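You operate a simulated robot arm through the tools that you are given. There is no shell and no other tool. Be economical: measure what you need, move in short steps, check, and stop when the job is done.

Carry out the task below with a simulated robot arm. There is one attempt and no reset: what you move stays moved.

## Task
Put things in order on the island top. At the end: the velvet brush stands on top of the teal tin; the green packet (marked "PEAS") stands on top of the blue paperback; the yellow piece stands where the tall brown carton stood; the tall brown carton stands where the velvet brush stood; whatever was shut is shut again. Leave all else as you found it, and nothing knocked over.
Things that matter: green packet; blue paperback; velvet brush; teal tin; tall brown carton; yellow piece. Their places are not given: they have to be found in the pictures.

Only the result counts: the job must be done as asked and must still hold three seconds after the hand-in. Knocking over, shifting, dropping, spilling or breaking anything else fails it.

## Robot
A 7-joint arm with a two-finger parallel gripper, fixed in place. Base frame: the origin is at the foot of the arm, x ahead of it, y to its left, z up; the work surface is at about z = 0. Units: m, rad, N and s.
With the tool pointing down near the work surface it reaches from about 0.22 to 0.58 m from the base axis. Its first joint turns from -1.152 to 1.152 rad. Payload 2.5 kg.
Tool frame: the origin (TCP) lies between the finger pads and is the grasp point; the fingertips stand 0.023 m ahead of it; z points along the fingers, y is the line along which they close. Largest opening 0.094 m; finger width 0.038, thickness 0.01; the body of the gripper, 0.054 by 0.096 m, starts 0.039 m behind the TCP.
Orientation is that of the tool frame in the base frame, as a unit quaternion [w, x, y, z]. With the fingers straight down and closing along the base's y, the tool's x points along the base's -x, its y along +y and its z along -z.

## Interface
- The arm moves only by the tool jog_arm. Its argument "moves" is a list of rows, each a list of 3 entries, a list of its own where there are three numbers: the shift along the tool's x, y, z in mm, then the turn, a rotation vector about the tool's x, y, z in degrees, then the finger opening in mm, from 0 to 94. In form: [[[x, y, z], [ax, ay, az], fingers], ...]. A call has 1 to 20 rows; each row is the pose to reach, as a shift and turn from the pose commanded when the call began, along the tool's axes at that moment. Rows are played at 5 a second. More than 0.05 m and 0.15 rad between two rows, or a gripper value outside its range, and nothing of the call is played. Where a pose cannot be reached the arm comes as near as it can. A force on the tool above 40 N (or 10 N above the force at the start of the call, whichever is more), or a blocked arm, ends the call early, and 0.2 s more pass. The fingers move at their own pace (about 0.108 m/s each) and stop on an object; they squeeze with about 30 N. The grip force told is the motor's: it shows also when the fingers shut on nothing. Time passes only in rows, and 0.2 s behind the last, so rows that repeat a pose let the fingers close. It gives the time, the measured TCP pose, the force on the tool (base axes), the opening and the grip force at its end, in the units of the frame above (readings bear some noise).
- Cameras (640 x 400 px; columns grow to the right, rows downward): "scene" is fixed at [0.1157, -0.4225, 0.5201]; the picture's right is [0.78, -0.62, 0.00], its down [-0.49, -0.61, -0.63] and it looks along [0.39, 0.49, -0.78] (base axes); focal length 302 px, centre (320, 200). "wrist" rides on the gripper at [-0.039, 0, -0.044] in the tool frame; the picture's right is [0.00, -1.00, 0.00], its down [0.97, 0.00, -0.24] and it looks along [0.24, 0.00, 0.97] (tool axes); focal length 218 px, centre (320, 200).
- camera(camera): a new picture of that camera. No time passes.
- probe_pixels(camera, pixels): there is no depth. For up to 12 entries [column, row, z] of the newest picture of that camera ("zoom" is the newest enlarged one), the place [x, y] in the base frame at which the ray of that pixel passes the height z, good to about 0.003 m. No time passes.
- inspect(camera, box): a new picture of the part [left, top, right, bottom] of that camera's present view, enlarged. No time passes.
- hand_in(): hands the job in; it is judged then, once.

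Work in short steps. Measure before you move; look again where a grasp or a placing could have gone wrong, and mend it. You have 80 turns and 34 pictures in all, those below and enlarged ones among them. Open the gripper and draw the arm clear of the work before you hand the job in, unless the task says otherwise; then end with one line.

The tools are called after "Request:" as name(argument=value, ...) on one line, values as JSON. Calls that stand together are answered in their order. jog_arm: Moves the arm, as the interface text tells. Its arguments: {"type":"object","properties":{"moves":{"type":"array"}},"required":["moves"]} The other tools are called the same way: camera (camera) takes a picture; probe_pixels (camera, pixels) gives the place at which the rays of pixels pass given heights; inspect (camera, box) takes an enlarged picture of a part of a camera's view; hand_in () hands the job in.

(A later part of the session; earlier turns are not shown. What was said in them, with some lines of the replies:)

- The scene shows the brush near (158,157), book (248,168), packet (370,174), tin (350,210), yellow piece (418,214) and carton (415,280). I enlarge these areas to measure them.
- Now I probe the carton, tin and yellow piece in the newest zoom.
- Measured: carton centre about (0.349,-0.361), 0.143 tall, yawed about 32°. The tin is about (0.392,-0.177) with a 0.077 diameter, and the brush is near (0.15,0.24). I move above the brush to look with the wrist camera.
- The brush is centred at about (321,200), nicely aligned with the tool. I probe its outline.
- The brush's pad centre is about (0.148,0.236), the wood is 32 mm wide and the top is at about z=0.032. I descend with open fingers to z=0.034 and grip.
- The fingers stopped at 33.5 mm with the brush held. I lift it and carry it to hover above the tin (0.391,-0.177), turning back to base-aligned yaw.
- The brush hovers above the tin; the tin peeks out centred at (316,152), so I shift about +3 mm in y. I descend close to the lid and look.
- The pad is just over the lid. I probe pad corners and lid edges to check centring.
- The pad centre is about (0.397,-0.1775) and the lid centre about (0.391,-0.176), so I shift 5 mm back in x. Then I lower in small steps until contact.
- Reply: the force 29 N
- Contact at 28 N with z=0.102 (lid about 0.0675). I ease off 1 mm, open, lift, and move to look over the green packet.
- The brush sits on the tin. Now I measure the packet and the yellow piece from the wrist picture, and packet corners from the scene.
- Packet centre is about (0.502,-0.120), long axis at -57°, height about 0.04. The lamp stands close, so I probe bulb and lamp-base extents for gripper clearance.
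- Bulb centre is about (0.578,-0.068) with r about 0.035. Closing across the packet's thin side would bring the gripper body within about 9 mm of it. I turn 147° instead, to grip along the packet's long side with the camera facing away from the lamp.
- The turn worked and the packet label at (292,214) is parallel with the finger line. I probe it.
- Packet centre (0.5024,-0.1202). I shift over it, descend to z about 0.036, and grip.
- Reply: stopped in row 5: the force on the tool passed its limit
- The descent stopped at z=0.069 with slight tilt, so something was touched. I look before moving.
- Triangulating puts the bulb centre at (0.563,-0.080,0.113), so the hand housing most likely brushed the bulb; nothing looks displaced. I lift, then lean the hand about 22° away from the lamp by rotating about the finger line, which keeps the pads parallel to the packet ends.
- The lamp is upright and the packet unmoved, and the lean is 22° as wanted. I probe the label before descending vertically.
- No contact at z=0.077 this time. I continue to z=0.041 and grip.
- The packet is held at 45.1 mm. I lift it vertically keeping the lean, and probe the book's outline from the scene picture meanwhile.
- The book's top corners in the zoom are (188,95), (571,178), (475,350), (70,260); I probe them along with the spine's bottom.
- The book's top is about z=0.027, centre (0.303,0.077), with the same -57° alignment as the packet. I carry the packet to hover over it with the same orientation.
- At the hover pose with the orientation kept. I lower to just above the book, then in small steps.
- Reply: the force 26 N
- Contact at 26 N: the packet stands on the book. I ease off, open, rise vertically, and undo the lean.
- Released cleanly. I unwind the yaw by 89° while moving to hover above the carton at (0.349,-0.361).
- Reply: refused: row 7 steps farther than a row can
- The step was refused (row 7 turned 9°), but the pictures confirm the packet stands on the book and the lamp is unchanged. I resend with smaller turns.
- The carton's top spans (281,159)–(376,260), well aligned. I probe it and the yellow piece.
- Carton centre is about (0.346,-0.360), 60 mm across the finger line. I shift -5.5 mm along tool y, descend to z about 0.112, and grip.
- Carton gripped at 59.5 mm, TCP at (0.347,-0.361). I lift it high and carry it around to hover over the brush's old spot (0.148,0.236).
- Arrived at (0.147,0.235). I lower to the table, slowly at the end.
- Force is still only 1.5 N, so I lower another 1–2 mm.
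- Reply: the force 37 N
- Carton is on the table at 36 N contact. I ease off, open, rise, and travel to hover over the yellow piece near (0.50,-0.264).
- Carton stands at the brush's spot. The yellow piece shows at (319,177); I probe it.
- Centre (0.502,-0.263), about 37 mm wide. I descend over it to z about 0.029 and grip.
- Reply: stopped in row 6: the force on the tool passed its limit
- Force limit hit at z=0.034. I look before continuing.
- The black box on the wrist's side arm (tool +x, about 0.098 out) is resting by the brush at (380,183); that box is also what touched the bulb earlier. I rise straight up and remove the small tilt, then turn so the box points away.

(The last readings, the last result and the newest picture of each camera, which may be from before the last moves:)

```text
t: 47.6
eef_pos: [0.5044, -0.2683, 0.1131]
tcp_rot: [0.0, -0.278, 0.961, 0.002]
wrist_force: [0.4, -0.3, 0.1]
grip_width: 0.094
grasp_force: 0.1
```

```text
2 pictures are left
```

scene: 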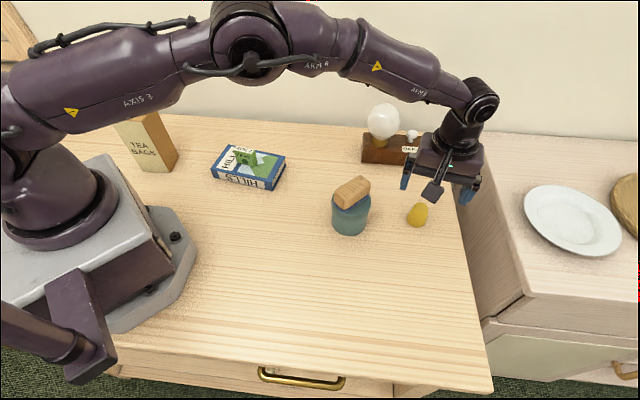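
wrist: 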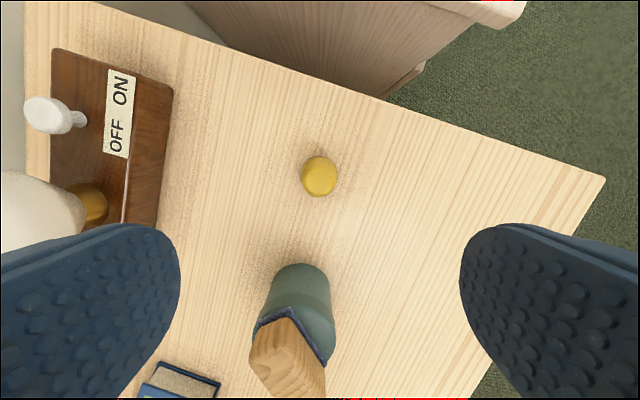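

Tin, brush and yellow piece are all in place, and the box now points clear. I shift 5 mm along tool y, descend and grip the yellow piece.

Request:
jog_arm(moves=[[[0, 5, 20], [0, 0, 0], 80], [[0, 5, 50], [0, 0, 0], 75], [[0, 5, 75], [0, 0, 0], 70], [[0, 5, 84], [0, 0, 0], 70], [[0, 5, 84], [0, 0, 0], 70], [[0, 5, 84], [0, 0, 0], 20], [[0, 5, 84], [0, 0, 0], 20], [[0, 5, 84], [0, 0, 0], 20]])

```text
t: 49.5
eef_pos: [0.5008, -0.2617, 0.0286]
tcp_rot: [-0.001, -0.278, 0.961, 0.002]
wrist_force: [-0.1, -1.6, 0.5]
grip_width: 0.0344
grasp_force: 30.5
```

Yellow piece held at 34.4 mm. I lift it, carry it to the carton's old spot (0.347,-0.361), and lower most of the way.

Request:
jog_arm(moves=[[[0, 0, -20], [0, 0, 0], 20], [[0, 0, -60], [0, 0, 0], 20], [[40, 0, -60], [0, 0, 0], 20], [[80, -1, -60], [0, 0, 0], 20], [[120, -1, -60], [0, 0, 0], 20], [[160, -1, -60], [0, 0, 0], 20], [[183, -1, -60], [0, 0, 0], 20], [[183, -1, -30], [0, 0, 0], 20], [[183, -1, -10], [0, 0, 0], 20], [[183, -1, -4], [0, 0, 0], 20], [[183, -1, -4], [0, 0, 0], 20]])

```text
t: 51.9
eef_pos: [0.3476, -0.3612, 0.0332]
tcp_rot: [-0.001, -0.276, 0.961, 0.002]
wrist_force: [-0.4, -0.5, -0.5]
grip_width: 0.0338
grasp_force: 30.1
```

At (0.348,-0.361). I lower in small steps to touch the table.

Request:
jog_arm(moves=[[[0, 0, 2], [0, 0, 0], 20], [[0, 0, 3.5], [0, 0, 0], 20], [[0, 0, 4.5], [0, 0, 0], 20], [[0, 0, 4.5], [0, 0, 0], 20]])

```text
t: 52.9
eef_pos: [0.3481, -0.3617, 0.0287]
tcp_rot: [-0.001, -0.277, 0.961, 0.001]
wrist_force: [-1.0, 2.7, 7.2]
grip_width: 0.0339
grasp_force: 30.2
```

Light contact at 7 N. I open, rise and draw clear.

Request:
jog_arm(moves=[[[0, 0, 0], [0, 0, 0], 45], [[0, 0, 0], [0, 0, 0], 70], [[0, 0, 0], [0, 0, 0], 70], [[0, 0, -30], [0, 0, 0], 80], [[0, 0, -75], [0, 0, 0], 94], [[0, 0, -120], [0, 0, 0], 94], [[0, 0, -165], [0, 0, 0], 94], [[0, 0, -200], [0, 0, 0], 94], [[0, 40, -200], [0, 0, 0], 94], [[0, 80, -200], [0, 0, 0], 94], [[0, 80, -200], [0, 0, 0], 94]])

Request:
camera(camera="scene")

```text
t: 55.2
eef_pos: [0.3053, -0.2948, 0.2285]
tcp_rot: [0.0, -0.276, 0.961, 0.002]
wrist_force: [-0.6, 0.3, 0.3]
grip_width: 0.0938
grasp_force: 0.2
```

```text
1 pictures are left
```

scene: 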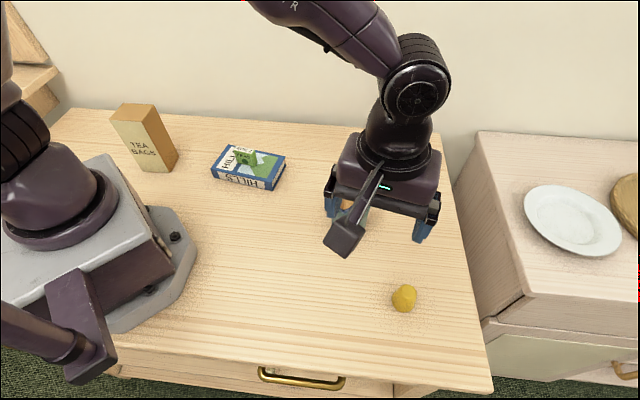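

The yellow piece stands at (404,298). I probe it, then move the arm further up and back and take the last picture to check the tin and lamp.

Request:
probe_pixels(camera="scene", pixels=[[403, 312, 0], [392, 300, 0], [415, 304, 0]])

Request:
jog_arm(moves=[[[0, 40, -15], [0, 0, 0], 94], [[-10, 80, -30], [0, 0, 0], 94], [[-10, 120, -30], [0, 0, 0], 94], [[-20, 160, -30], [0, 0, 0], 94], [[-30, 200, -30], [0, 0, 0], 94], [[-60, 235, -30], [0, 0, 0], 94], [[-60, 235, -30], [0, 0, 0], 94]])

Request:
camera(camera="scene")

```text
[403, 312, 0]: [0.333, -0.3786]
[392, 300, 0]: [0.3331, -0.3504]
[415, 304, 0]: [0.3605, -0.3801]
```

```text
t: 56.9
eef_pos: [0.2329, -0.0615, 0.2613]
tcp_rot: [0.0, -0.276, 0.961, 0.002]
wrist_force: [0.3, 0.1, -0.6]
grip_width: 0.094
grasp_force: 0.1
```

```text
0 pictures are left
```

scene: 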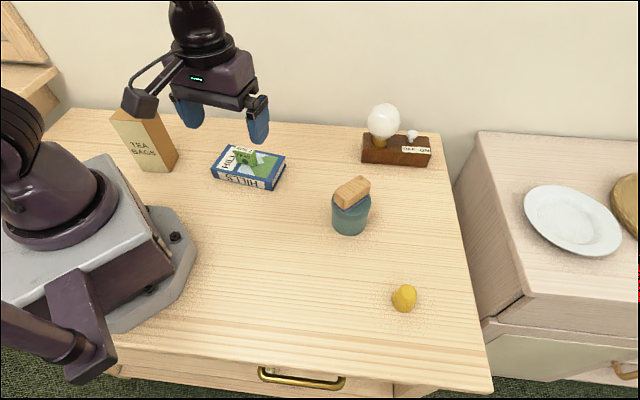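

The last picture shows everything in place: brush on tin, packet on book, carton at the brush's spot, and the yellow piece at the carton's spot. The lamp and drawer look unchanged, the gripper is open and the arm is clear, so I hand in.

Request:
hand_in()

```text
The job is handed in.
```

I've handed the job in. The brush is on the tin, the PEAS packet is on the paperback, the carton is on the brush's old spot and the yellow piece is on the carton's; the drawer stayed shut. The arm touched something twice, most likely the lamp bulb and then the brush, but nothing looked moved in the last picture.
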